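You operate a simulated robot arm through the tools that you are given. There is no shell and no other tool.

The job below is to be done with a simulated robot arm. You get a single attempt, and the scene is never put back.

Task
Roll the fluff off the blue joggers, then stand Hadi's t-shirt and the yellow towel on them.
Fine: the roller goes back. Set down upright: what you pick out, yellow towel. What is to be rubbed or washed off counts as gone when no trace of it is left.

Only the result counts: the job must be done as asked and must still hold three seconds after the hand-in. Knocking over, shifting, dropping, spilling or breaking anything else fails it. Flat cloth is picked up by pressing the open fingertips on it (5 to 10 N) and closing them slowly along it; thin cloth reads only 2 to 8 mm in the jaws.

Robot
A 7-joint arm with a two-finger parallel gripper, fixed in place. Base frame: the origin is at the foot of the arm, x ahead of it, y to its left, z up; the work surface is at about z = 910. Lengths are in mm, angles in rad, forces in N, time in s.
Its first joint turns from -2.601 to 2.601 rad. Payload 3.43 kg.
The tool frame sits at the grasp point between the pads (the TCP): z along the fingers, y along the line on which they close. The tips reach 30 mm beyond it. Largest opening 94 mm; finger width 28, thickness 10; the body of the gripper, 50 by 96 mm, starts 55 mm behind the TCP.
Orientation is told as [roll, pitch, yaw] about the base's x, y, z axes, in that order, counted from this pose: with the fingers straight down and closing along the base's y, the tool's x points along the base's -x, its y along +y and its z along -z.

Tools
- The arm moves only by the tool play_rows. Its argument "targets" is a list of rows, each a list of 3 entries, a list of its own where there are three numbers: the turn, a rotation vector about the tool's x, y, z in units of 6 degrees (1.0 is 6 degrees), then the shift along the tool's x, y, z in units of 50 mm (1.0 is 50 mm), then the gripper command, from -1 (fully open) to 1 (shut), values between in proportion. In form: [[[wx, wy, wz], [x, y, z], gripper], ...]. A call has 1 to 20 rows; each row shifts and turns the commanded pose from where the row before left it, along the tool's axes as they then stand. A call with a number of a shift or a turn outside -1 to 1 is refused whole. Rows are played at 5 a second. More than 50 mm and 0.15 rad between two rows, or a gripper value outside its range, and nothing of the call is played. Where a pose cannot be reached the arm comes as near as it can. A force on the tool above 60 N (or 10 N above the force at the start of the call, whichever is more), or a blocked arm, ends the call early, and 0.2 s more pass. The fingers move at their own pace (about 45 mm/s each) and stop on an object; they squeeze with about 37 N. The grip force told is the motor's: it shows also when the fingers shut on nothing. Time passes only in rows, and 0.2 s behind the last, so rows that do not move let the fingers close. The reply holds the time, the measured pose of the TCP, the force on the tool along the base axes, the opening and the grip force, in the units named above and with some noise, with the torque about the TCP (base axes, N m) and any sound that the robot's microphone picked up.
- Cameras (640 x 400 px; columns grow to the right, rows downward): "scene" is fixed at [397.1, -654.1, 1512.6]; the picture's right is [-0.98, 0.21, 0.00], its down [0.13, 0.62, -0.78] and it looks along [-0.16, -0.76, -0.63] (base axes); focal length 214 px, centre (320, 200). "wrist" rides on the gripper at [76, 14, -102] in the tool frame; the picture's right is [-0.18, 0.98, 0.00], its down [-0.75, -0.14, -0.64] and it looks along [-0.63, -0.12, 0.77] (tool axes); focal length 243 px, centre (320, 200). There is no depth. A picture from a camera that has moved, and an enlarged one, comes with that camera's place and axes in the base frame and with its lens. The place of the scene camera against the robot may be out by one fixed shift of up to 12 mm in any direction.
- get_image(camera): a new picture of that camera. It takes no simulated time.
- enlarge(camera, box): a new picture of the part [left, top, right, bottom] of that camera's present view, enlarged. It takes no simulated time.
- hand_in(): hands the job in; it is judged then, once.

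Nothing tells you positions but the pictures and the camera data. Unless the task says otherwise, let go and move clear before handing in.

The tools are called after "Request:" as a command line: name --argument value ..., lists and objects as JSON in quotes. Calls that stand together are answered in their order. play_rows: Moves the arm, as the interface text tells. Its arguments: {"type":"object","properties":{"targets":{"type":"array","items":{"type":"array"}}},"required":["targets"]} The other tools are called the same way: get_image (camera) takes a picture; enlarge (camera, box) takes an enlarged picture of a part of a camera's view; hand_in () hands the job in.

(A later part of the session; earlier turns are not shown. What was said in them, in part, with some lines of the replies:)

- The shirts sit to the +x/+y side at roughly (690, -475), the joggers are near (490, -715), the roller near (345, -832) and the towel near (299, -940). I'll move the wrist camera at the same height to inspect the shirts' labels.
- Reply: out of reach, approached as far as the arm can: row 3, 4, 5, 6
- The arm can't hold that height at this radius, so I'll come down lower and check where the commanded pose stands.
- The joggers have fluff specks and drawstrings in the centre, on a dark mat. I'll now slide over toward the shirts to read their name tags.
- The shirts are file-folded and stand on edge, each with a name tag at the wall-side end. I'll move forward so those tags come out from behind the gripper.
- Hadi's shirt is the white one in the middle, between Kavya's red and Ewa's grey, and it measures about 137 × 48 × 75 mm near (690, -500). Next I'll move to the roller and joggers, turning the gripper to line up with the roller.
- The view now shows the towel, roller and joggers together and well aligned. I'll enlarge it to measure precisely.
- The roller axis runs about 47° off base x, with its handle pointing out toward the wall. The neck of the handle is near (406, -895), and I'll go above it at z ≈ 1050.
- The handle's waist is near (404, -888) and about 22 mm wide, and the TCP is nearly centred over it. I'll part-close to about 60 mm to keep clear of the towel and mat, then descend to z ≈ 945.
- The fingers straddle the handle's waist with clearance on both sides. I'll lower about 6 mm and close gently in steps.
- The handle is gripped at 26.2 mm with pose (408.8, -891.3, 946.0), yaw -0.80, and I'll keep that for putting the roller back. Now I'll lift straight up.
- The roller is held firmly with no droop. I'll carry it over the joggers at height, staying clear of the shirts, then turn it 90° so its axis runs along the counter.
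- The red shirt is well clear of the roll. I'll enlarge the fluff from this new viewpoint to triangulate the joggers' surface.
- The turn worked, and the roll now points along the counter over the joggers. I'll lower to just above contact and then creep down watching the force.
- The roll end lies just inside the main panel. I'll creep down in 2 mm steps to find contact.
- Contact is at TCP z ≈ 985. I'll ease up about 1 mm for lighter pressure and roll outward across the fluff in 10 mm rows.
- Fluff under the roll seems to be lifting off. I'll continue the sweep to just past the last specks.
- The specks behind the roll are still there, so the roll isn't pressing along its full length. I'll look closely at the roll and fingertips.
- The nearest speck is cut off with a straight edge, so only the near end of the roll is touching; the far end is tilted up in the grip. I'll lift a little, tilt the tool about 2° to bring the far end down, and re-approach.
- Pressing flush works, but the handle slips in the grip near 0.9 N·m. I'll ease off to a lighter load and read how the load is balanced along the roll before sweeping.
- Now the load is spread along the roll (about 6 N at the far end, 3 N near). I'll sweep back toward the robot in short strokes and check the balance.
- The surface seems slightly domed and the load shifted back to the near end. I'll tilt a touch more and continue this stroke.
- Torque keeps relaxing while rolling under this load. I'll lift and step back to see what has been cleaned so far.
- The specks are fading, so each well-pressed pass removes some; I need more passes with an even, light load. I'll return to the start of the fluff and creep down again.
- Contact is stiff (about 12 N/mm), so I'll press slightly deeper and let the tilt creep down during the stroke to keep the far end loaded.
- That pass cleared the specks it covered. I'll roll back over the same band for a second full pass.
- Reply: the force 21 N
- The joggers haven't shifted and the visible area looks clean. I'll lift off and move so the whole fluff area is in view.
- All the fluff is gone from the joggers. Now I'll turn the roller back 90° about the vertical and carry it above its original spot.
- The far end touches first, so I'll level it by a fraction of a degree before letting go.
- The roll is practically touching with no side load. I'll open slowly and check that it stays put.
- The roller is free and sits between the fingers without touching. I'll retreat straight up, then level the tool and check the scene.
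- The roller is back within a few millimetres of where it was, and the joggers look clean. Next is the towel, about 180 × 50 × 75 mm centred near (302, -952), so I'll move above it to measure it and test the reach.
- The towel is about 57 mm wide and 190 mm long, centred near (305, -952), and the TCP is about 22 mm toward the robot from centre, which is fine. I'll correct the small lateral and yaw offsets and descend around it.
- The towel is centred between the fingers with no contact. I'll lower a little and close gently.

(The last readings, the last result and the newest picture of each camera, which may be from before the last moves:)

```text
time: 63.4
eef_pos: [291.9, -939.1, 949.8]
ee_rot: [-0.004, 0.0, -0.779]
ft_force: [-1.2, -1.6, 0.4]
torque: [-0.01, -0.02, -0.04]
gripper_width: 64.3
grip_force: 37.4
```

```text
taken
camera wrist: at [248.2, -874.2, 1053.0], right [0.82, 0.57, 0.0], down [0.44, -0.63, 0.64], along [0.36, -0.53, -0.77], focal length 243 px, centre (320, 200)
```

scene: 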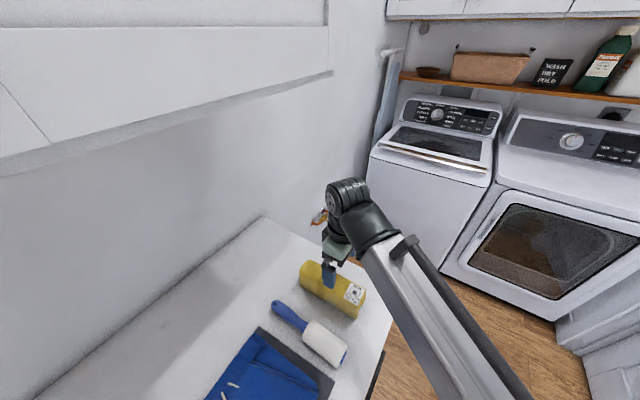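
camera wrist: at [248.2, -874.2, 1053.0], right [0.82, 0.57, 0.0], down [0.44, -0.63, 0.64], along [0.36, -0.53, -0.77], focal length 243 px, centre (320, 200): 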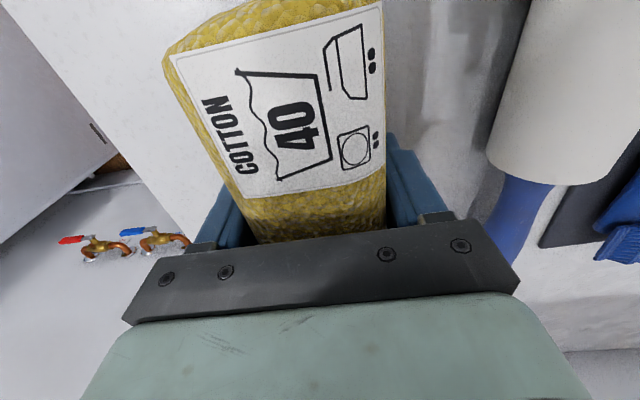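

The towel is gripped at 64 mm. I'll lift slowly and watch for tilting.

Request:
play_rows --targets '[[[0, 0, 0], [0, 0, -0.1], 1], [[0, 0, 0], [0, 0, -0.2], 1], [[0, 0, 0], [0, 0, -0.2], 1], [[0, 0, 0], [0, 0, 0], 1]]'

Request:
get_image --camera "wrist"

Request:
enlarge --camera "scene" --box '[250, 250, 390, 370]'

```text
time: 64.4
eef_pos: [292.4, -939.1, 975.2]
ee_rot: [-0.003, -0.002, -0.779]
ft_force: [-0.3, 0.6, -2.6]
torque: [0.05, 0.01, -0.04]
gripper_width: 64.0
grip_force: 36.9
```

```text
taken
camera wrist: at [248.7, -874.6, 1077.2], right [0.82, 0.57, 0.0], down [0.44, -0.63, 0.64], along [0.36, -0.53, -0.77], focal length 243 px, centre (320, 200)
```

wrist: 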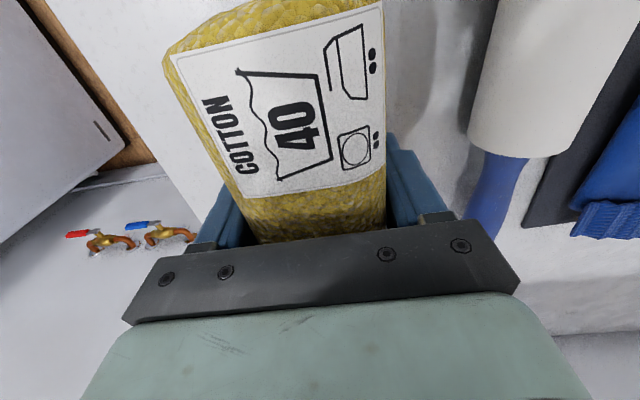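

```text
3.33 times, centred on (320, 310) of scene
camera zoom: at [397.1, -654.1, 1512.6], right [-0.98, 0.21, 0.0], down [0.13, 0.62, -0.78], along [-0.16, -0.76, -0.63], focal length 715 px, centre (320, -167)
```

zoom: 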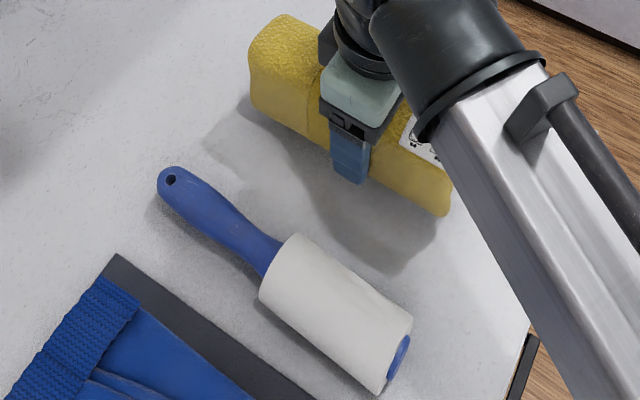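

The towel lifts cleanly and hangs level. I'll raise it, carry it over the joggers and turn it 90° so its length runs along the counter.

Request:
play_rows --targets '[[[0, 0, 0], [0, 0, -0.85], 1], [[0, 0, 0], [0, 0, -0.85], 1], [[0, 0, 0], [0.0834, 0.8346, 0], 1], [[0, 0, 0], [0.0834, 0.8346, 0], 1], [[0, 0, 0], [0.0834, 0.8346, 0], 1], [[0, 0, 0], [0.0834, 0.8346, 0], 1], [[0, 0, 0], [0.0834, 0.8346, 0], 1], [[0, 0, 0], [0.0834, 0.8346, 0], 1], [[0, 0, 0], [0.0834, 0.8346, 0], 1], [[0, 0, 0], [0, 0, 0], 1]]'

Request:
get_image --camera "wrist"

Request:
get_image --camera "scene"

```text
time: 66.6
eef_pos: [476.9, -711.2, 1056.6]
ee_rot: [-0.003, 0.0, -0.778]
ft_force: [-0.1, -0.2, -3.1]
torque: [0.05, 0.02, 0.01]
gripper_width: 64.6
grip_force: 36.2
```

```text
taken
camera wrist: at [432.2, -646.8, 1159.7], right [0.82, 0.57, 0.0], down [0.44, -0.63, 0.64], along [0.36, -0.53, -0.77], focal length 243 px, centre (320, 200)
```

wrist: 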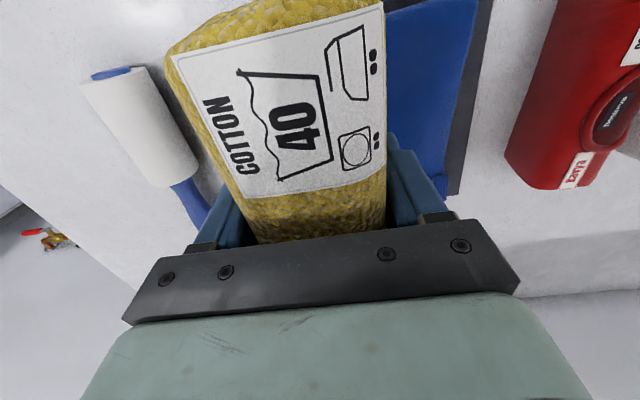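

```text
taken
```

scene: 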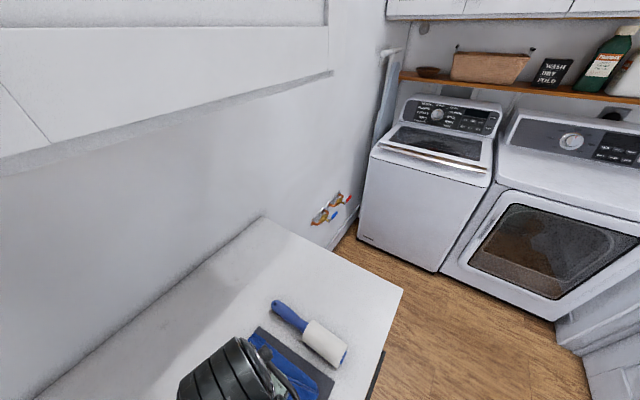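

Request:
enlarge --camera "scene" --box '[160, 220, 420, 400]'

Request:
play_rows --targets '[[[0, 0, -1], [0, 0, 0], 1], [[0, 0, -1], [0, 0, 0], 1], [[0, 0, -1], [0, 0, 0], 1], [[0, 0, -1], [0, 0, 0], 1], [[0, 0, -1], [0, 0, 0], 1], [[0, 0, -1], [0, 0, 0], 1], [[0, 0, -1], [0, 0, 0], 1], [[0, 0, -1], [0, 0, 0], 1], [[0, 0, -1], [0, 0, 0], 1], [[0, 0, -1], [0, 0, 0], 1], [[0, 0, -1], [0, 0, 0], 1], [[0, 0, -1], [0, 0, 0], 1], [[0, 0, -1], [0, 0, 0], 1], [[0, 0, -1], [0, 0, 0], 1], [[0, 0, -0.79], [0, 0, 0], 1], [[0, 0, 0], [0, 0, 0], 1]]'

Request:
get_image --camera "wrist"

Request:
get_image --camera "scene"

```text
2.22 times, centred on (290, 310) of scene
camera zoom: at [397.1, -654.1, 1512.6], right [-0.98, 0.21, 0.0], down [0.13, 0.62, -0.78], along [-0.16, -0.76, -0.63], focal length 477 px, centre (387, -44)
```

zoom: 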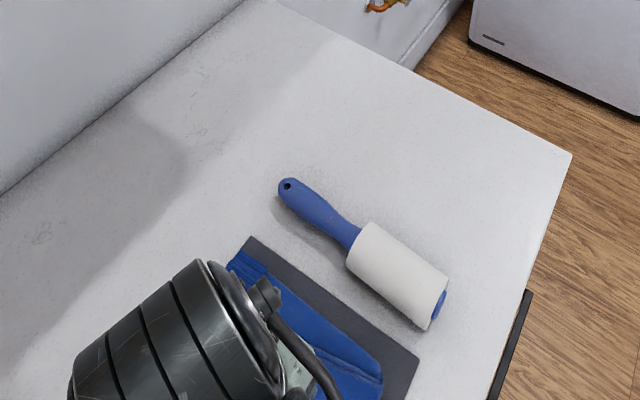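

```text
time: 70.0
eef_pos: [476.2, -710.2, 1058.1]
ee_rot: [0.0, 0.002, 0.769]
ft_force: [-0.3, 0.6, -3.2]
torque: [-0.01, 0.02, 0.01]
gripper_width: 64.4
grip_force: 36.6
```

```text
taken
camera wrist: at [412.0, -752.4, 1160.8], right [-0.55, 0.83, 0.0], down [0.64, 0.42, 0.64], along [0.53, 0.35, -0.77], focal length 243 px, centre (320, 200)
```

wrist: 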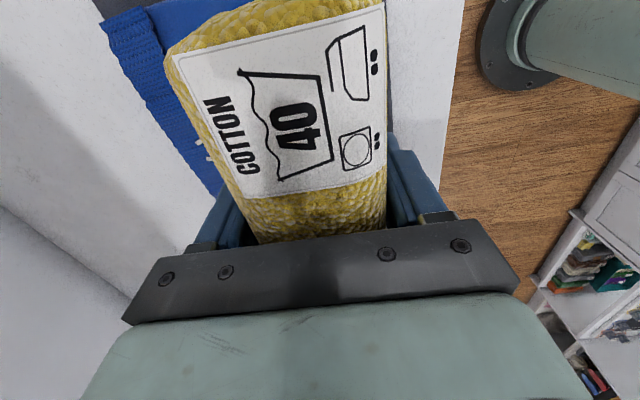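

```text
taken
```

scene: 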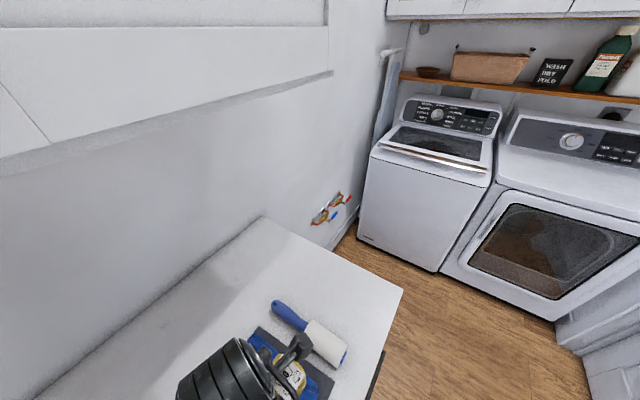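

The roller sits within about 5 mm of its original spot. The towel is now above the near half of the joggers, so I'll lower it and creep to contact.

Request:
play_rows --targets '[[[0, 0, 0], [0, 0, 0.6], 1], [[0, 0, 0], [0, 0, 0.5], 1], [[0, 0, 0], [0, 0, 0.12], 1], [[0, 0, 0], [0, 0, 0], 1]]'

Request:
play_rows --targets '[[[0, 0, 0], [0, 0, 0.06], 1], [[0, 0, 0], [0, 0, 0.06], 1], [[0, 0, 0], [0, 0, 0], 1]]'

Request:
play_rows --targets '[[[0, 0, 0], [0, 0, 0.06], 1], [[0, 0, 0], [0, 0, 0], 1]]'

```text
time: 71.0
eef_pos: [476.0, -709.8, 996.7]
ee_rot: [0.001, 0.003, 0.77]
ft_force: [0.0, -1.0, -2.1]
torque: [-0.03, 0.0, 0.01]
gripper_width: 64.4
grip_force: 36.9
```

```text
time: 71.8
eef_pos: [476.2, -710.7, 990.0]
ee_rot: [-0.001, 0.001, 0.769]
ft_force: [0.1, -0.5, -2.2]
torque: [-0.05, 0.06, 0.02]
gripper_width: 64.3
grip_force: 37.5
```

```text
time: 72.4
eef_pos: [475.9, -710.8, 990.3]
ee_rot: [-0.005, 0.001, 0.768]
ft_force: [3.9, -1.6, 33.0]
torque: [0.84, -0.25, -0.03]
gripper_width: 64.4
grip_force: 37.3
```

Contact reached at about z = 990, so I'll ease off until the towel rests lightly.

Request:
play_rows --targets '[[[0, 0, 0], [0, 0, -0.045], 1], [[0, 0, 0], [0, 0, 0], 1]]'

Request:
get_image --camera "wrist"

Request:
enlarge --camera "scene" --box '[160, 300, 360, 400]'

```text
time: 73.0
eef_pos: [474.5, -709.4, 989.6]
ee_rot: [-0.001, 0.004, 0.772]
ft_force: [1.4, -2.5, 23.8]
torque: [-0.01, -0.16, 0.21]
gripper_width: 63.9
grip_force: 36.8
```

```text
taken
camera wrist: at [411.5, -752.3, 1093.0], right [-0.55, 0.83, 0.0], down [0.64, 0.42, 0.64], along [0.54, 0.35, -0.77], focal length 243 px, centre (320, 200)
```

wrist: 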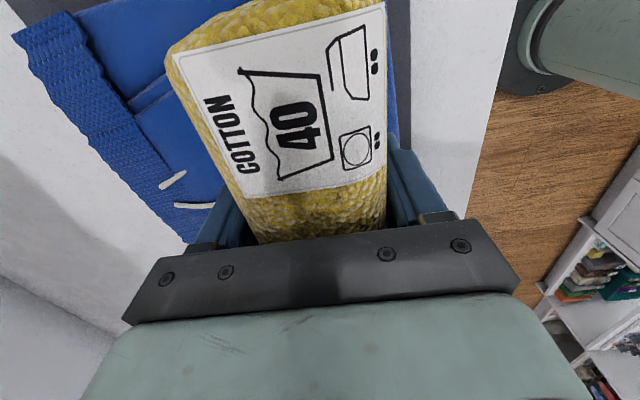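

```text
3.20 times, centred on (260, 350) of scene
camera zoom: at [397.1, -654.1, 1512.6], right [-0.98, 0.21, 0.0], down [0.13, 0.62, -0.78], along [-0.16, -0.76, -0.63], focal length 686 px, centre (512, -280)
```

zoom: 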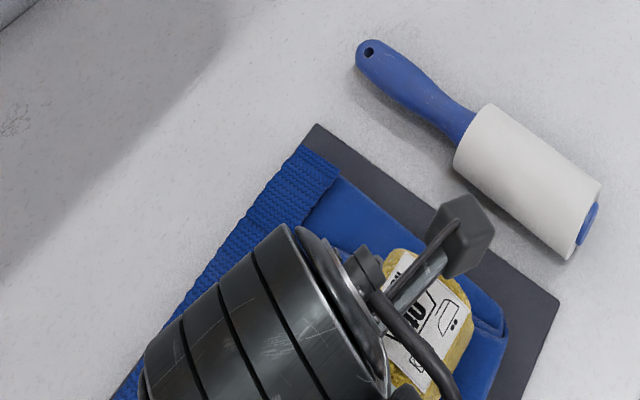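

Request:
play_rows --targets '[[[0, 0, 0], [0, 0, -0.03], 1], [[0, 0, 0], [0, 0, 0], 1]]'

Request:
play_rows --targets '[[[0, 0, 0], [0, 0, -0.02], 1], [[0, 0, 0], [0, 0, 0], 1]]'

```text
time: 73.6
eef_pos: [476.5, -710.5, 991.0]
ee_rot: [-0.001, 0.001, 0.77]
ft_force: [1.6, -1.8, 0.6]
torque: [-0.39, 0.11, 0.18]
gripper_width: 64.1
grip_force: 36.8
```

```text
time: 74.2
eef_pos: [476.3, -710.2, 992.4]
ee_rot: [0.001, 0.001, 0.77]
ft_force: [0.5, 0.8, -2.9]
torque: [-0.04, 0.03, 0.01]
gripper_width: 64.0
grip_force: 36.4
```

Request:
play_rows --targets '[[[0, 0, 0], [0, 0, 0.026], 1], [[0, 0, 0], [0, 0, 0], -0.3], [[0, 0, 0], [0, 0, 0], -0.42], [[0, 0, 0], [0, 0, 0], -0.55], [[0, 0, 0], [0, 0, 0], -0.8], [[0, 0, 0], [0, 0, 0], -0.8]]'

Request:
get_image --camera "wrist"

```text
time: 75.6
eef_pos: [475.7, -710.5, 991.9]
ee_rot: [-0.001, 0.001, 0.769]
ft_force: [-0.3, 0.5, -0.1]
torque: [0.04, 0.0, 0.03]
gripper_width: 84.6
grip_force: 0.1
```

```text
taken
camera wrist: at [412.0, -752.6, 1094.3], right [-0.55, 0.83, 0.0], down [0.64, 0.42, 0.64], along [0.54, 0.35, -0.77], focal length 243 px, centre (320, 200)
```

wrist: 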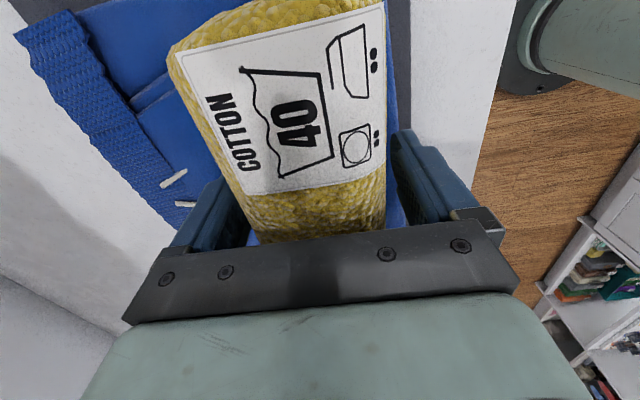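

The towel stands on the joggers and the fingers are clear of it. I'll rise straight up and check from above.

Request:
play_rows --targets '[[[0, 0, 0], [0, 0, -0.4], -0.8], [[0, 0, 0], [0, 0, -0.8], -0.8], [[0, 0, 0], [0, 0, -0.9], -0.8], [[0, 0, 0], [0, 0, 0], -0.8]]'

Request:
get_image --camera "wrist"

Request:
enlarge --camera "scene" --box '[160, 300, 360, 400]'

```text
time: 76.6
eef_pos: [476.2, -709.5, 1096.5]
ee_rot: [-0.001, 0.003, 0.769]
ft_force: [0.2, -1.0, 0.0]
torque: [0.02, -0.01, -0.03]
gripper_width: 84.7
grip_force: 0.2
```

```text
taken
camera wrist: at [412.0, -751.0, 1199.7], right [-0.55, 0.83, 0.0], down [0.64, 0.42, 0.64], along [0.53, 0.35, -0.77], focal length 243 px, centre (320, 200)
```

wrist: 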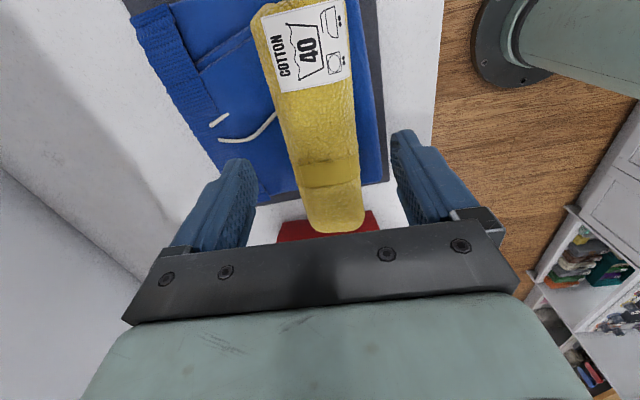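

```text
3.20 times, centred on (260, 350) of scene
camera zoom: at [397.1, -654.1, 1512.6], right [-0.98, 0.21, 0.0], down [0.13, 0.62, -0.78], along [-0.16, -0.76, -0.63], focal length 686 px, centre (512, -280)
```

zoom: 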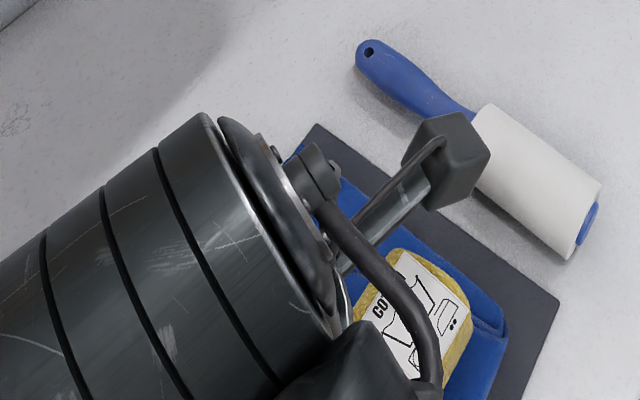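

The towel stands upright across the near half of the joggers. Now for Hadi's white shirt: I'll turn the gripper back and move above it.

Request:
play_rows --targets '[[[0, 0, 1], [0, 0, 0], -0.8], [[0, 0, 1], [0, 0, 0], -0.8], [[0, 0, 1], [0, 0, 0], -0.8], [[0, 0, 1], [0, 0, 0], -0.8], [[0, 0, 1], [0, 0, 0], -0.8], [[0, 0, 1], [0, 0, 0], -0.8], [[0, 0, 1], [0, 0, 0], -0.8], [[0, 0, 1], [0, 0, 0], -0.8], [[0, 0, 1], [0, 0, 0], -0.8], [[0, 0, 1], [0, 0, 0], -0.8], [[0, 0, 1], [0, 0, 0], -0.8], [[0, 0, 1], [0, 0, 0], -0.8], [[0, 0, 1], [0, 0, 0], -0.8], [[0, 0, 1], [0, 0, 0], -0.8], [[0, 0, 0.79], [0, 0, 0], -0.8]]'

Request:
play_rows --targets '[[[0, 0, 0], [0, 0.8, 0], -0.8], [[0, 0, 0], [0, 0.8, 0], -0.8], [[0, 0, 0], [0, 0.8, 0], -0.8], [[0, 0, 0], [0, 0.8, 0], -0.8], [[0, 0, 0], [0, 0.8, 0], -0.8], [[0, 0, 0], [0, 0.8, 0], -0.8], [[0, 0, 0], [0, 0, 0], -0.8]]'

Request:
get_image --camera "wrist"

Request:
get_image --camera "scene"

```text
time: 79.8
eef_pos: [476.1, -710.2, 1096.3]
ee_rot: [-0.001, 0.001, -0.781]
ft_force: [-0.6, 0.0, 0.5]
torque: [0.01, -0.02, 0.0]
gripper_width: 84.4
grip_force: 0.0
```

```text
time: 81.4
eef_pos: [645.4, -540.2, 1097.4]
ee_rot: [-0.002, -0.001, -0.782]
ft_force: [-0.2, 0.0, -0.2]
torque: [-0.01, -0.02, 0.0]
gripper_width: 84.8
grip_force: 0.0
```

```text
taken
camera wrist: at [601.3, -474.4, 1199.4], right [0.82, 0.57, 0.0], down [0.44, -0.63, 0.64], along [0.36, -0.53, -0.77], focal length 243 px, centre (320, 200)
```

wrist: 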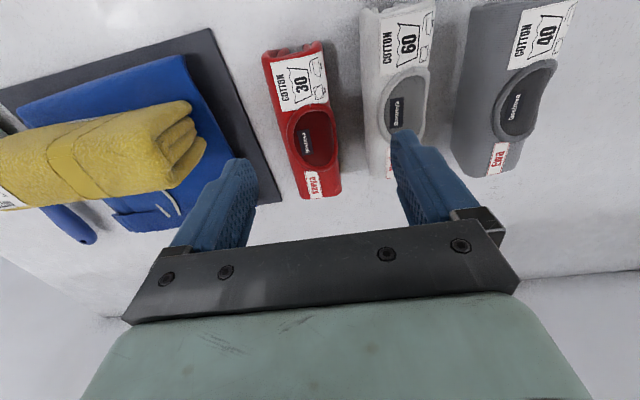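

```text
taken
```

scene: 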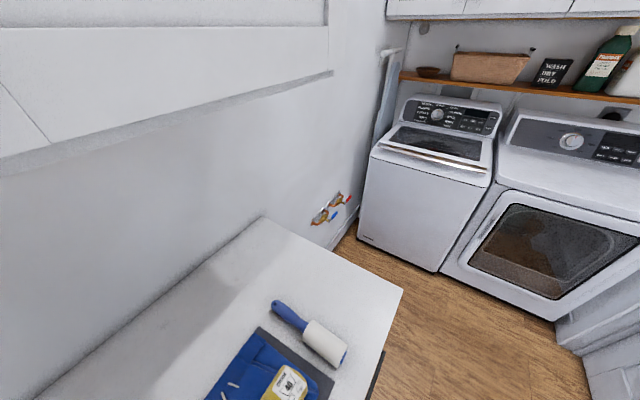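

Request:
enlarge --camera "wrist" --box '[250, 0, 590, 210]'

Request:
enlarge --camera "wrist" --box '[0, 20, 260, 250]'

Request:
enlarge --camera "scene" --box '[180, 310, 340, 400]'

```text
1.88 times, centred on (420, 105) of wrist
camera zoom: at [601.3, -474.4, 1199.4], right [0.82, 0.57, 0.0], down [0.44, -0.63, 0.64], along [0.36, -0.53, -0.77], focal length 457 px, centre (132, 379)
```

zoom: 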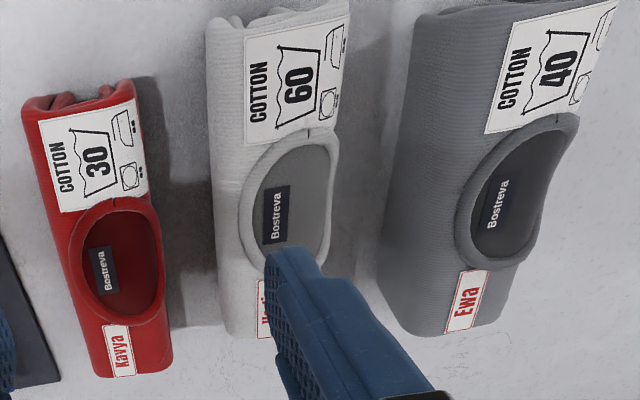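

```text
1.74 times, centred on (130, 135) of wrist
camera zoom: at [601.3, -474.4, 1199.4], right [0.82, 0.57, 0.0], down [0.44, -0.63, 0.64], along [0.36, -0.53, -0.77], focal length 422 px, centre (650, 313)
```

zoom: 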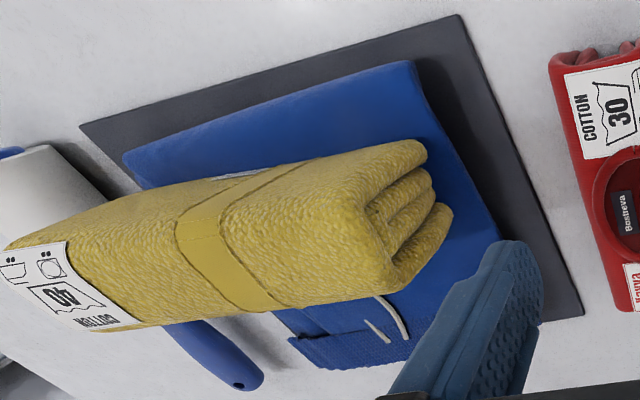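

```text
4.00 times, centred on (260, 355) of scene
camera zoom: at [397.1, -654.1, 1512.6], right [-0.98, 0.21, 0.0], down [0.13, 0.62, -0.78], along [-0.16, -0.76, -0.63], focal length 858 px, centre (560, -420)
```

zoom: 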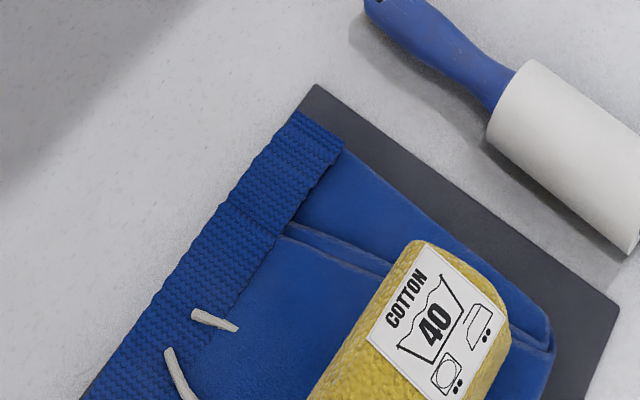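

Measured from here, Hadi's shirt is about 48 mm wide, centred near (701, -497), with 36 mm of clearance to the red shirt and 48 mm to the grey. I'll centre over it with a 72 mm opening and look before going down.

Request:
play_rows --targets '[[[0, 0, 0], [-0.095, 0.705, 0], -0.53], [[0, 0, 0], [-0.095, 0.705, 0], -0.53], [[0, 0, 0], [0, 0, 0.8], -0.53], [[0, 0, 0], [0, 0, 0], -0.53]]'

Request:
get_image --camera "wrist"

```text
time: 82.4
eef_pos: [701.0, -496.9, 1055.9]
ee_rot: [-0.003, 0.0, -0.781]
ft_force: [-0.2, 0.1, 0.6]
torque: [0.02, -0.03, 0.01]
gripper_width: 71.7
grip_force: 0.0
```

```text
taken
camera wrist: at [658.0, -431.9, 1159.4], right [0.82, 0.57, 0.0], down [0.44, -0.63, 0.64], along [0.37, -0.53, -0.77], focal length 243 px, centre (320, 200)
```

wrist: 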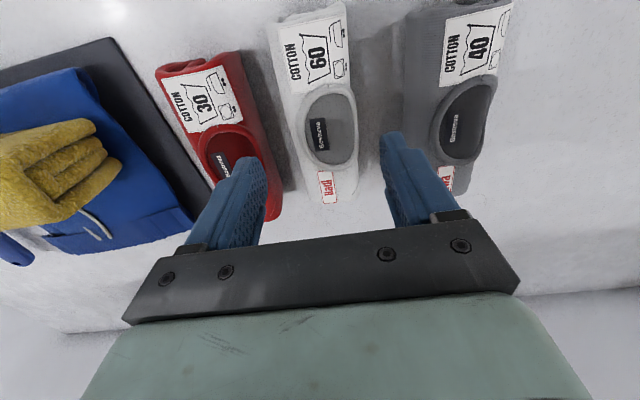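

Request:
enlarge --camera "wrist" --box '[220, 0, 440, 210]'

```text
1.90 times, centred on (330, 105) of wrist
camera zoom: at [658.0, -431.9, 1159.4], right [0.82, 0.57, 0.0], down [0.44, -0.63, 0.64], along [0.37, -0.53, -0.77], focal length 462 px, centre (301, 381)
```

zoom: 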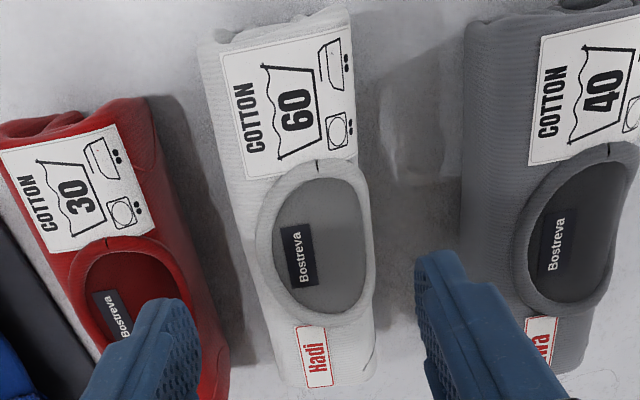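

The shirt's centre is about 5 mm further along and rotated roughly 1.5°. I'll correct for that and descend with about 10 mm of clearance each side.

Request:
play_rows --targets '[[[0, 0, 0.25], [-0.1, 0.094, 0], -0.53], [[0, 0, 0], [0, 0, 0.6], -0.53], [[0, 0, 0], [0, 0, 0.3], -0.53], [[0, 0, 0], [0, 0, 0], -0.53]]'

Request:
get_image --camera "wrist"

Request:
enlarge --camera "wrist" --box '[200, 60, 460, 240]'

```text
time: 83.4
eef_pos: [708.2, -496.6, 1010.4]
ee_rot: [-0.003, -0.004, -0.805]
ft_force: [0.5, 0.6, -0.1]
torque: [0.03, -0.03, -0.02]
gripper_width: 71.8
grip_force: 0.0
```

```text
taken
camera wrist: at [666.9, -431.4, 1113.2], right [0.84, 0.55, 0.0], down [0.42, -0.64, 0.64], along [0.35, -0.54, -0.77], focal length 243 px, centre (320, 200)
```

wrist: 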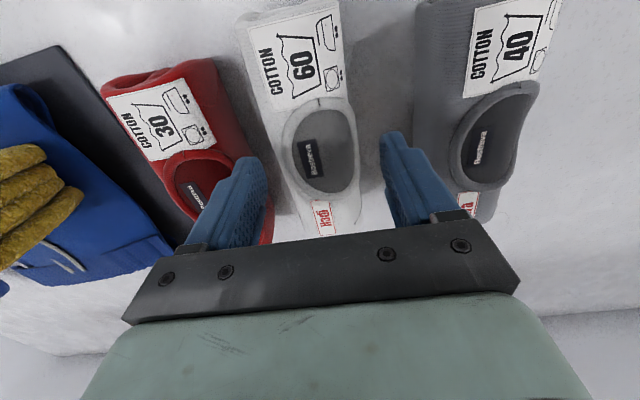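

```text
2.22 times, centred on (330, 150) of wrist
camera zoom: at [666.9, -431.4, 1113.2], right [0.84, 0.55, 0.0], down [0.42, -0.64, 0.64], along [0.35, -0.54, -0.77], focal length 539 px, centre (298, 311)
```

zoom: 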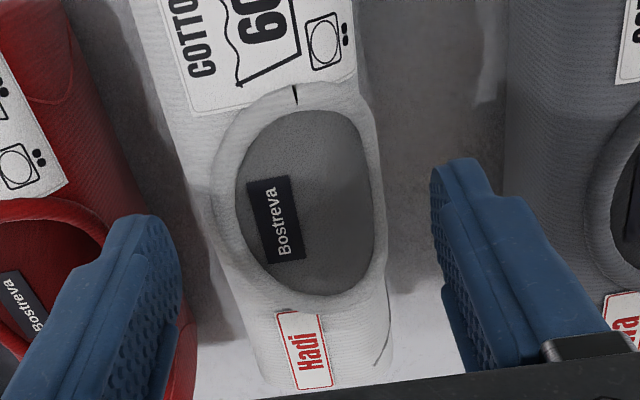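

Both fingers line up with the gaps, about 12–14 mm from Hadi's shirt and about 19 mm from the red one. I'll continue down to grasp height.

Request:
play_rows --targets '[[[0, 0, 0], [0, 0, 0.4], -0.53], [[0, 0, 0], [0, 0, 0.4], -0.53], [[0, 0, 0], [0, 0, 0.36], -0.53], [[0, 0, 0], [0, 0, 0], -0.53]]'

Request:
get_image --camera "wrist"

```text
time: 84.4
eef_pos: [708.3, -498.0, 952.1]
ee_rot: [-0.003, -0.001, -0.805]
ft_force: [0.1, 0.5, 0.2]
torque: [0.0, 0.0, 0.0]
gripper_width: 72.1
grip_force: 0.0
```

```text
taken
camera wrist: at [666.8, -431.8, 1055.7], right [0.84, 0.55, 0.0], down [0.42, -0.64, 0.64], along [0.35, -0.54, -0.77], focal length 243 px, centre (320, 200)
```

wrist: 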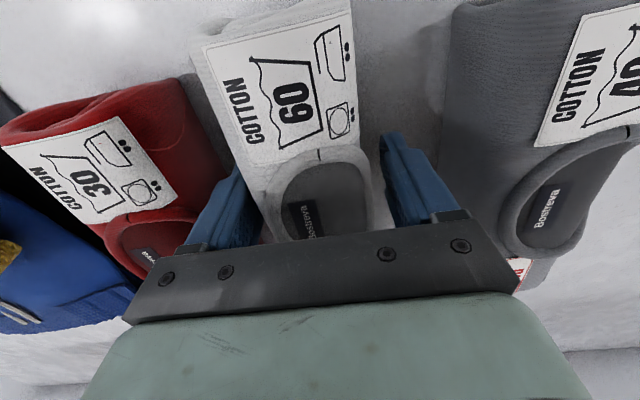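

Request:
play_rows --targets '[[[0, 0, 0], [0, 0, 0.04], -0.4], [[0, 0, 0], [0, 0, 0], -0.2], [[0, 0, 0], [0, 0, 0], -0.05], [[0, 0, 0], [0, 0, 0], 0.1], [[0, 0, 0], [0, 0, 0], 0.3], [[0, 0, 0], [0, 0, 0], 1], [[0, 0, 0], [0, 0, 0], 1]]'

Request:
get_image --camera "wrist"

```text
time: 86.0
eef_pos: [708.6, -498.3, 950.2]
ee_rot: [-0.003, 0.002, -0.807]
ft_force: [-1.5, -0.7, -0.2]
torque: [-0.01, -0.02, -0.01]
gripper_width: 59.9
grip_force: 36.8
```

```text
taken
camera wrist: at [666.8, -432.0, 1053.4], right [0.84, 0.55, 0.0], down [0.42, -0.64, 0.64], along [0.35, -0.54, -0.77], focal length 243 px, centre (320, 200)
```

wrist: 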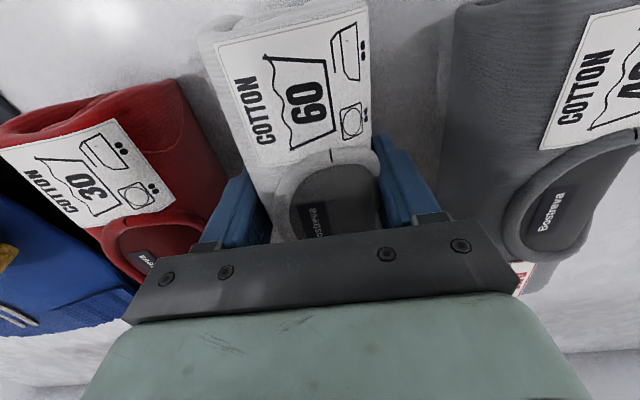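

Hadi's shirt is gripped at 60 mm. I'll lift it straight up, slowly at first.

Request:
play_rows --targets '[[[0, 0, 0], [0, 0, -0.1], 1], [[0, 0, 0], [0, 0, -0.2], 1], [[0, 0, 0], [0, 0, -0.4], 1], [[0, 0, 0], [0, 0, -0.8], 1], [[0, 0, 0], [0, 0, -0.8], 1], [[0, 0, 0], [0, 0, 0], 1]]'

Request:
get_image --camera "wrist"

```text
time: 87.4
eef_pos: [708.9, -498.0, 1065.4]
ee_rot: [-0.003, 0.0, -0.807]
ft_force: [-0.1, -0.3, -1.8]
torque: [0.0, 0.04, 0.0]
gripper_width: 59.9
grip_force: 37.1
```

```text
taken
camera wrist: at [667.9, -431.8, 1169.0], right [0.84, 0.55, 0.0], down [0.42, -0.64, 0.64], along [0.35, -0.54, -0.77], focal length 243 px, centre (320, 200)
```

wrist: 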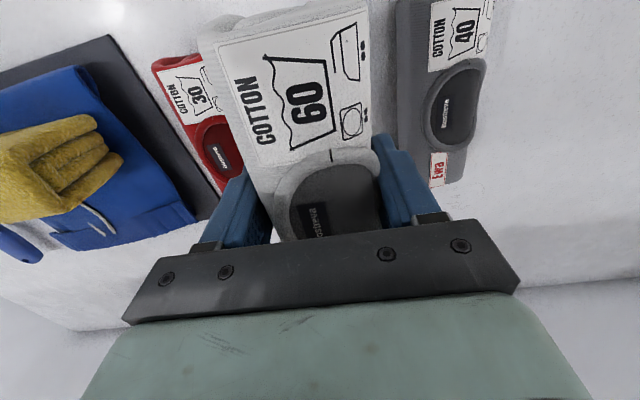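

The shirt is up and its neighbours haven't moved. I'll raise it above the towel's height, carry it to the free far half of the joggers, and turn it parallel to the towel.

Request:
play_rows --targets '[[[0, 0, 0], [0, 0, -0.9], 1], [[0, 0, 0], [-0.208, -0.815, 0], 1], [[0, 0, 0], [-0.208, -0.815, 0], 1], [[0, 0, 0], [-0.208, -0.815, 0], 1], [[0, 0, 0], [-0.208, -0.815, 0], 1], [[0, 0, 0], [-0.208, -0.815, 0], 1], [[0, 0, 0], [-0.208, -0.815, 0], 1], [[0, 0, 0], [-0.208, -0.815, 0], 1], [[0, 0, 0], [0, 0, 0], 1]]'

Request:
get_image --camera "wrist"

Request:
get_image --camera "scene"

```text
time: 89.4
eef_pos: [551.1, -746.8, 1110.5]
ee_rot: [-0.001, 0.0, -0.806]
ft_force: [-0.7, -0.3, -1.9]
torque: [-0.01, 0.01, 0.0]
gripper_width: 59.9
grip_force: 36.9
```

```text
taken
camera wrist: at [509.9, -680.2, 1213.8], right [0.84, 0.55, 0.0], down [0.42, -0.64, 0.64], along [0.35, -0.54, -0.77], focal length 243 px, centre (320, 200)
```

wrist: 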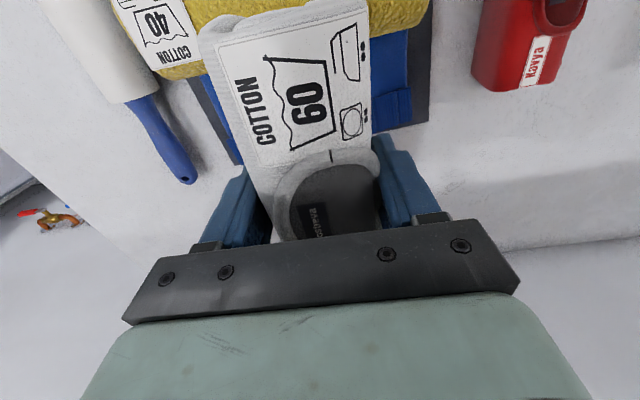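

```text
taken
```

scene: 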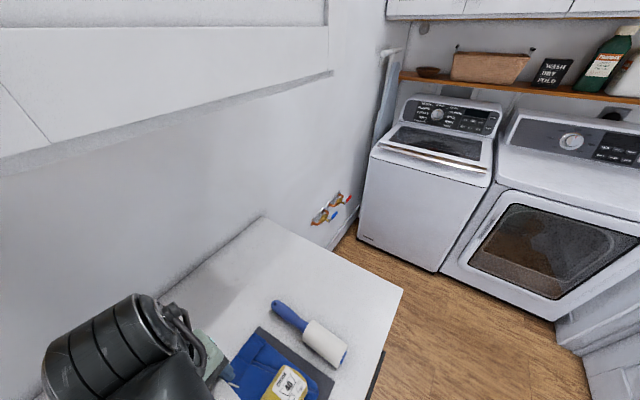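

Request:
play_rows --targets '[[[0, 0, -1], [0, 0, 0], 1], [[0, 0, -1], [0, 0, 0], 1], [[0, 0, -1], [0, 0, 0], 1], [[0, 0, -1], [0, 0, 0], 1], [[0, 0, -1], [0, 0, 0], 1], [[0, 0, -1], [0, 0, 0], 1], [[0, 0, -1], [0, 0, 0], 1], [[0, 0, -1], [0, 0, 0], 1], [[0, 0, -1], [0, 0, 0], 1], [[0, 0, -1], [0, 0, 0], 1], [[0, 0, -1], [0, 0, 0], 1], [[0, 0, -1], [0, 0, 0], 1], [[0, 0, -1], [0, 0, 0], 1], [[0, 0, -1], [0, 0, 0], 1], [[0, 0, -1], [0, 0, 0], 1], [[0, 0, 0], [0, -0.09, 0], 1], [[0, 0, 0], [0, 0, 0], 1]]'

Request:
get_image --camera "wrist"

Request:
get_image --camera "scene"

```text
time: 93.0
eef_pos: [555.8, -752.9, 1110.9]
ee_rot: [0.002, 0.001, 0.766]
ft_force: [-0.4, -0.3, -1.8]
torque: [0.01, -0.01, -0.02]
gripper_width: 60.0
grip_force: 37.2
```

```text
taken
camera wrist: at [491.2, -792.2, 1213.8], right [-0.55, 0.84, 0.0], down [0.64, 0.42, 0.64], along [0.54, 0.35, -0.77], focal length 243 px, centre (320, 200)
```

wrist: 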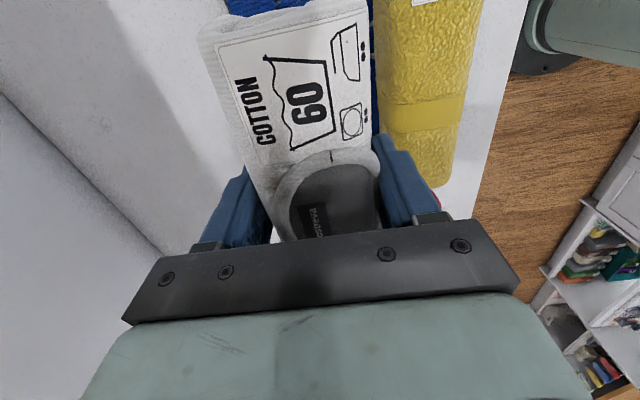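

```text
taken
```

scene: 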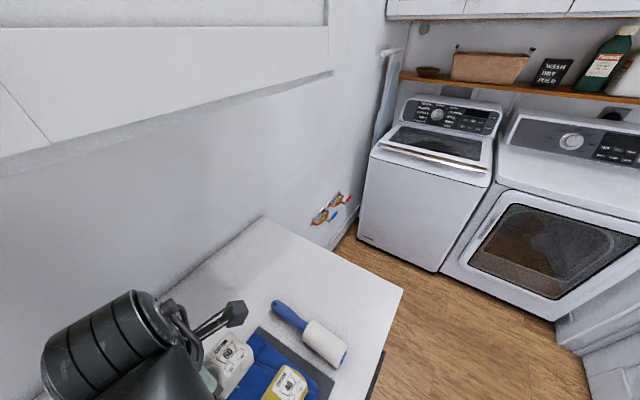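

The shirt is parallel to the towel and above the free half, with roughly 10 mm between finger and towel. I'll descend carefully.

Request:
play_rows --targets '[[[0, 0, 0], [0, 0.03, 0.6], 1], [[0, 0, 0], [0, 0, 0.6], 1], [[0, 0, 0], [0, 0, 0.4], 1], [[0, 0, 0], [0, 0, 0.4], 1], [[0, 0, 0], [0, 0, 0], 1]]'

Request:
get_image --camera "wrist"

Request:
enlarge --camera "scene" --box '[160, 300, 360, 400]'

```text
time: 94.2
eef_pos: [553.2, -751.4, 1011.9]
ee_rot: [0.0, 0.001, 0.764]
ft_force: [-0.6, 0.2, -1.1]
torque: [0.0, 0.0, 0.03]
gripper_width: 59.8
grip_force: 37.2
```

```text
taken
camera wrist: at [489.4, -792.1, 1113.9], right [-0.55, 0.84, 0.0], down [0.64, 0.42, 0.64], along [0.54, 0.35, -0.77], focal length 243 px, centre (320, 200)
```

wrist: 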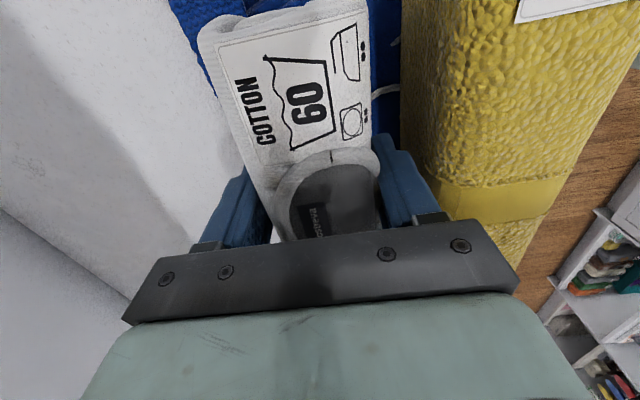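

```text
3.20 times, centred on (260, 350) of scene
camera zoom: at [397.1, -654.1, 1512.6], right [-0.98, 0.21, 0.0], down [0.13, 0.62, -0.78], along [-0.16, -0.76, -0.63], focal length 686 px, centre (512, -280)
```

zoom: 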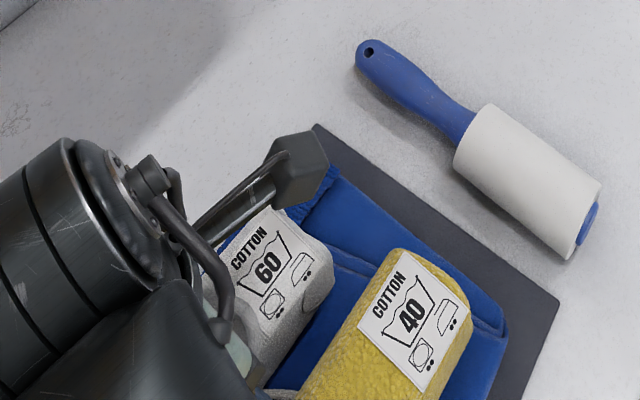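

Request:
play_rows --targets '[[[0, 0, 0], [0, 0, 0.2], 1], [[0, 0, 0], [0, 0, 0.14], 1], [[0, 0, 0], [0, 0, 0], 1]]'

Request:
play_rows --targets '[[[0, 0, 0], [0, 0, 0.04], 1], [[0, 0, 0], [0, 0, 0], 1]]'

Request:
play_rows --targets '[[[0, 0, 0], [0, 0, 0.03], 1], [[0, 0, 0], [0, 0, 0], 1]]'

```text
time: 95.0
eef_pos: [554.8, -750.0, 993.5]
ee_rot: [-0.001, 0.003, 0.764]
ft_force: [-0.1, -0.2, -1.3]
torque: [0.0, 0.0, 0.01]
gripper_width: 59.9
grip_force: 36.9
```

```text
time: 95.6
eef_pos: [555.1, -750.0, 992.3]
ee_rot: [0.002, 0.002, 0.765]
ft_force: [0.8, 0.3, -1.7]
torque: [-0.01, 0.02, -0.02]
gripper_width: 60.0
grip_force: 37.1
```

```text
time: 96.2
eef_pos: [553.9, -749.3, 990.7]
ee_rot: [-0.001, 0.001, 0.766]
ft_force: [0.5, 0.3, 0.7]
torque: [0.13, -0.17, -0.12]
gripper_width: 59.8
grip_force: 37.5
```

Light contact at about z = 990.7. One more millimetre, then I'll release with a small opening.

Request:
play_rows --targets '[[[0, 0, 0], [0, 0, 0.02], 1], [[0, 0, 0], [0, 0, 0], 1]]'

```text
time: 96.8
eef_pos: [554.6, -749.9, 990.4]
ee_rot: [-0.001, 0.001, 0.765]
ft_force: [0.4, -3.9, 14.6]
torque: [0.62, -0.49, -0.15]
gripper_width: 59.7
grip_force: 37.1
```

Request:
play_rows --targets '[[[0, -0.1, 0], [0, 0, -0.012], 1], [[0, 0, 0], [0, 0, 0], 1]]'

```text
time: 97.4
eef_pos: [554.0, -750.0, 990.3]
ee_rot: [-0.002, -0.01, 0.764]
ft_force: [2.1, -2.3, 14.7]
torque: [-0.86, 0.89, 0.19]
gripper_width: 59.9
grip_force: 36.7
```

Request:
play_rows --targets '[[[0, 0.055, 0], [0, 0, -0.015], 1], [[0, 0, 0], [0, 0, 0], 1]]'

```text
time: 98.0
eef_pos: [553.7, -749.4, 991.2]
ee_rot: [0.0, -0.004, 0.763]
ft_force: [1.6, -2.5, 5.7]
torque: [0.21, -0.51, -0.2]
gripper_width: 59.9
grip_force: 37.1
```

The load is light and nearly even. I'll open to about 66 mm only, because the towel is next to it, and check.

Request:
play_rows --targets '[[[0, 0, 0], [0, 0, 0], -0.27], [[0, 0, 0], [0, 0, 0], -0.32], [[0, 0, 0], [0, 0, 0], -0.37], [[0, 0, 0], [0, 0, 0], -0.41], [[0, 0, 0], [0, 0, 0], -0.41], [[0, 0, 0], [0, 0, 0], -0.41]]'

Request:
get_image --camera "wrist"

Request:
enlarge --camera "wrist" --box '[200, 0, 460, 240]'

```text
time: 99.4
eef_pos: [554.4, -749.6, 992.5]
ee_rot: [0.0, -0.003, 0.764]
ft_force: [-0.2, 0.8, -0.5]
torque: [0.02, 0.01, -0.01]
gripper_width: 66.3
grip_force: 0.1
```

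```text
taken
camera wrist: at [489.3, -791.0, 1093.6], right [-0.55, 0.84, 0.0], down [0.64, 0.42, 0.64], along [0.54, 0.35, -0.76], focal length 243 px, centre (320, 200)
```

wrist: 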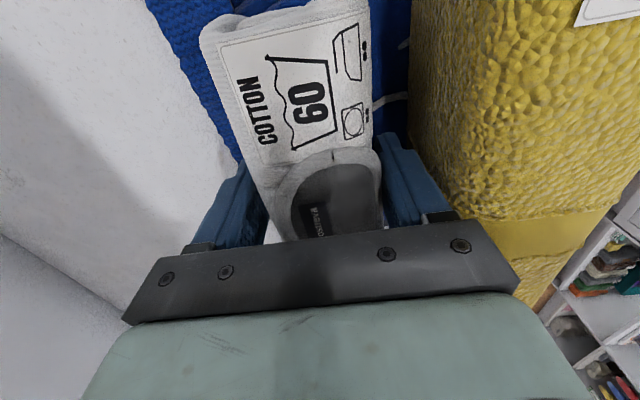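

```text
1.67 times, centred on (330, 120) of wrist
camera zoom: at [489.3, -791.0, 1093.6], right [-0.55, 0.84, 0.0], down [0.64, 0.42, 0.64], along [0.54, 0.35, -0.76], focal length 404 px, centre (303, 333)
```

zoom: 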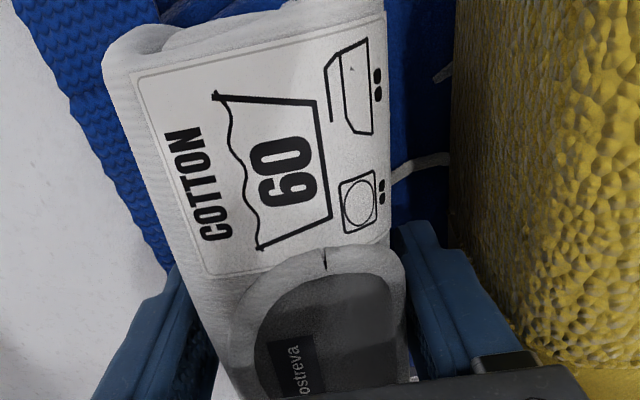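

The shirt stands free with no force on the fingers. I'll lift straight up slowly at first.

Request:
play_rows --targets '[[[0, 0, 0], [0, 0, -0.1], -0.41], [[0, 0, 0], [0, 0, -0.15], -0.41], [[0, 0, 0], [0, 0, -0.2], -0.41], [[0, 0, 0], [0, 0, 0], -0.41]]'

Request:
get_image --camera "wrist"

```text
time: 100.4
eef_pos: [553.8, -749.5, 1013.6]
ee_rot: [0.0, -0.003, 0.765]
ft_force: [-0.1, 0.8, 0.1]
torque: [0.01, 0.0, 0.03]
gripper_width: 66.1
grip_force: 0.0
```

```text
taken
camera wrist: at [489.5, -791.1, 1116.5], right [-0.55, 0.84, 0.0], down [0.64, 0.42, 0.64], along [0.54, 0.35, -0.76], focal length 243 px, centre (320, 200)
```

wrist: 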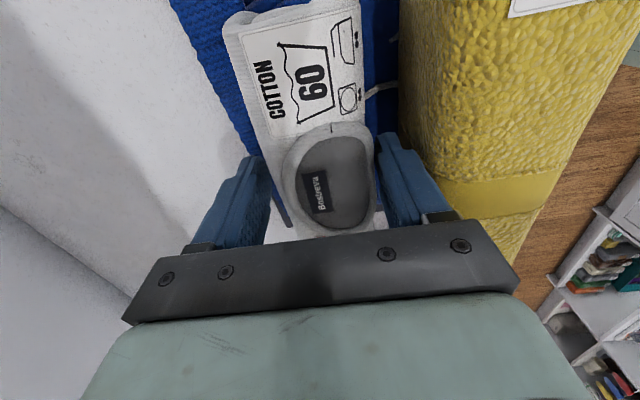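

The shirt stays standing as the fingers slide off it. I'll continue up until fully clear.

Request:
play_rows --targets '[[[0, 0, 0], [0, 0, -0.5], -0.41], [[0, 0, 0], [0, 0, -0.8], -0.41], [[0, 0, 0], [0, 0, -0.6], -0.41], [[0, 0, 0], [0, 0, 0], -0.41]]'

Request:
get_image --camera "wrist"

Request:
get_image --camera "scene"

```text
time: 101.4
eef_pos: [553.3, -747.5, 1110.0]
ee_rot: [0.0, -0.004, 0.765]
ft_force: [-0.7, 1.1, -0.3]
torque: [0.02, 0.02, -0.02]
gripper_width: 66.5
grip_force: 0.1
```

```text
taken
camera wrist: at [488.8, -790.3, 1211.7], right [-0.55, 0.84, 0.0], down [0.64, 0.42, 0.64], along [0.54, 0.35, -0.76], focal length 243 px, centre (320, 200)
```

wrist: 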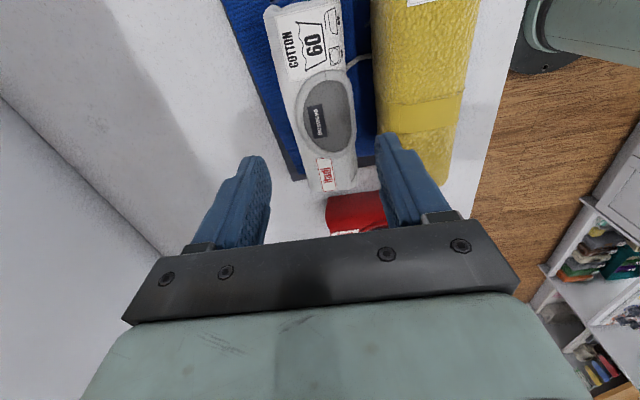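

```text
taken
```

scene: 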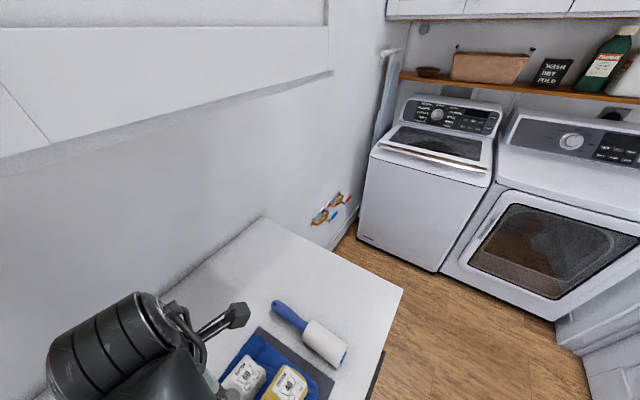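

Both items stand on the joggers. I'll swing the arm clear and view everything from a better angle.

Request:
play_rows --targets '[[[0, 0, 1], [0, 0, 0], -0.41], [[0, 0, 1], [0, 0, 0], -0.41], [[0, 0, 1], [0, 0, 0], -0.41], [[0, 0, 1], [0, 0, 0], -0.41], [[0, 0, 1], [0, 0, 0], -0.41], [[0, 0, 1], [0, 0, 0], -0.41], [[0, 0, 1], [0, 0, 0], -0.41], [[0, 0, 1], [0, 0, 0], -0.41], [[0, 0, 1], [0, 0, 0], -0.41], [[0, 0, 1], [0, 0, 0], -0.41], [[0, 0, 1], [0, 0, 0], -0.41], [[0, 0, 1], [0, 0, 0], -0.41], [[0, 0, 1], [0, 0, 0], -0.41], [[0, 0, 1], [0, 0, 0], -0.41], [[0, 0, 0.8], [0, 0, 0], -0.41]]'

Request:
play_rows --targets '[[[0, 0, 0], [0.5, 0.8, 0], -0.41], [[0, 0, 0], [0.5, 0.8, 0], -0.41], [[0, 0, 0], [0.5, 0.8, 0], -0.41], [[0, 0, 0], [0.3, 0.8, 0], -0.41], [[0, 0, 0], [0, 0, 0], -0.41]]'

Request:
get_image --camera "wrist"

Request:
get_image --camera "scene"

```text
time: 104.6
eef_pos: [554.8, -750.1, 1108.5]
ee_rot: [0.003, -0.001, -0.786]
ft_force: [0.1, -0.5, 0.1]
torque: [-0.01, 0.01, -0.01]
gripper_width: 66.3
grip_force: 0.0
```

```text
time: 105.8
eef_pos: [602.4, -573.0, 1108.5]
ee_rot: [0.004, -0.003, -0.784]
ft_force: [-0.3, 0.1, 0.2]
torque: [0.01, 0.0, -0.01]
gripper_width: 66.5
grip_force: 0.1
```

```text
taken
camera wrist: at [559.0, -508.8, 1210.6], right [0.83, 0.56, 0.0], down [0.43, -0.63, 0.64], along [0.36, -0.53, -0.77], focal length 243 px, centre (320, 200)
```

wrist: 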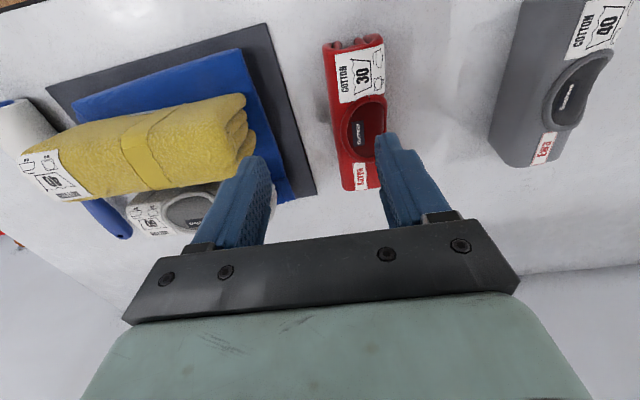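

```text
taken
```

scene: 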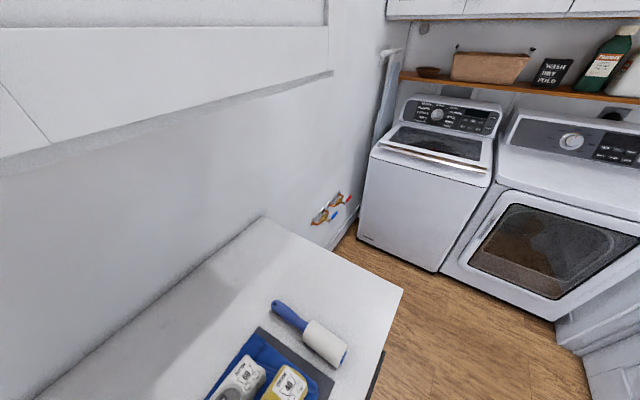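

Request:
enlarge --camera "scene" --box '[170, 290, 370, 400]'

Request:
enlarge --camera "wrist" --box '[0, 20, 300, 250]'

```text
3.20 times, centred on (270, 345) of scene
camera zoom: at [397.1, -654.1, 1512.6], right [-0.98, 0.21, 0.0], down [0.13, 0.62, -0.78], along [-0.16, -0.76, -0.63], focal length 686 px, centre (480, -264)
```

zoom: 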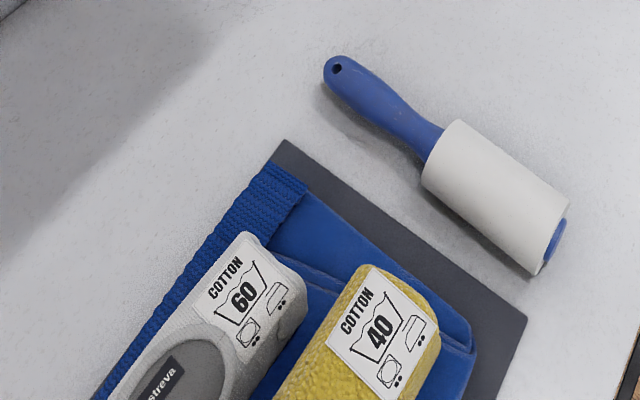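

```text
1.74 times, centred on (150, 135) of wrist
camera zoom: at [559.0, -508.8, 1210.6], right [0.83, 0.56, 0.0], down [0.43, -0.63, 0.64], along [0.36, -0.53, -0.77], focal length 422 px, centre (616, 313)
```

zoom: 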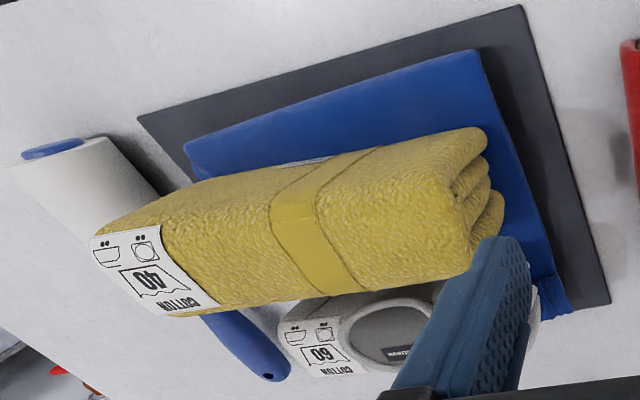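

Everything checks out: the joggers are fluff-free, the roller is back in its spot, Hadi's t-shirt and the yellow towel stand on the joggers, and nothing else has moved. The gripper is empty and clear, so I'm handing in.

Request:
hand_in

```text
The job is handed in.
```

The job is done and handed in. No result has come back yet, so this is what I could see in the last pictures.

- **Fluff:** I saw none left on the blue joggers after rolling. I checked this before setting anything down on them.
- **Roller:** It is back within about 5 mm of where it started.
- **Hadi's t-shirt:** It is the white one, which I identified by its name tag. It stands upright on the far half of the joggers, with its edge probably overlapping the waistband by about 10 mm.
- **Yellow towel:** It stands upright on the near half, parallel to the shirt. One end may stick out past the joggers by a few millimetres.
- **Everything else:** I saw no sign that the red and grey shirts, the mat or the joggers had moved. The gripper was empty and clear of everything at the hand-in.
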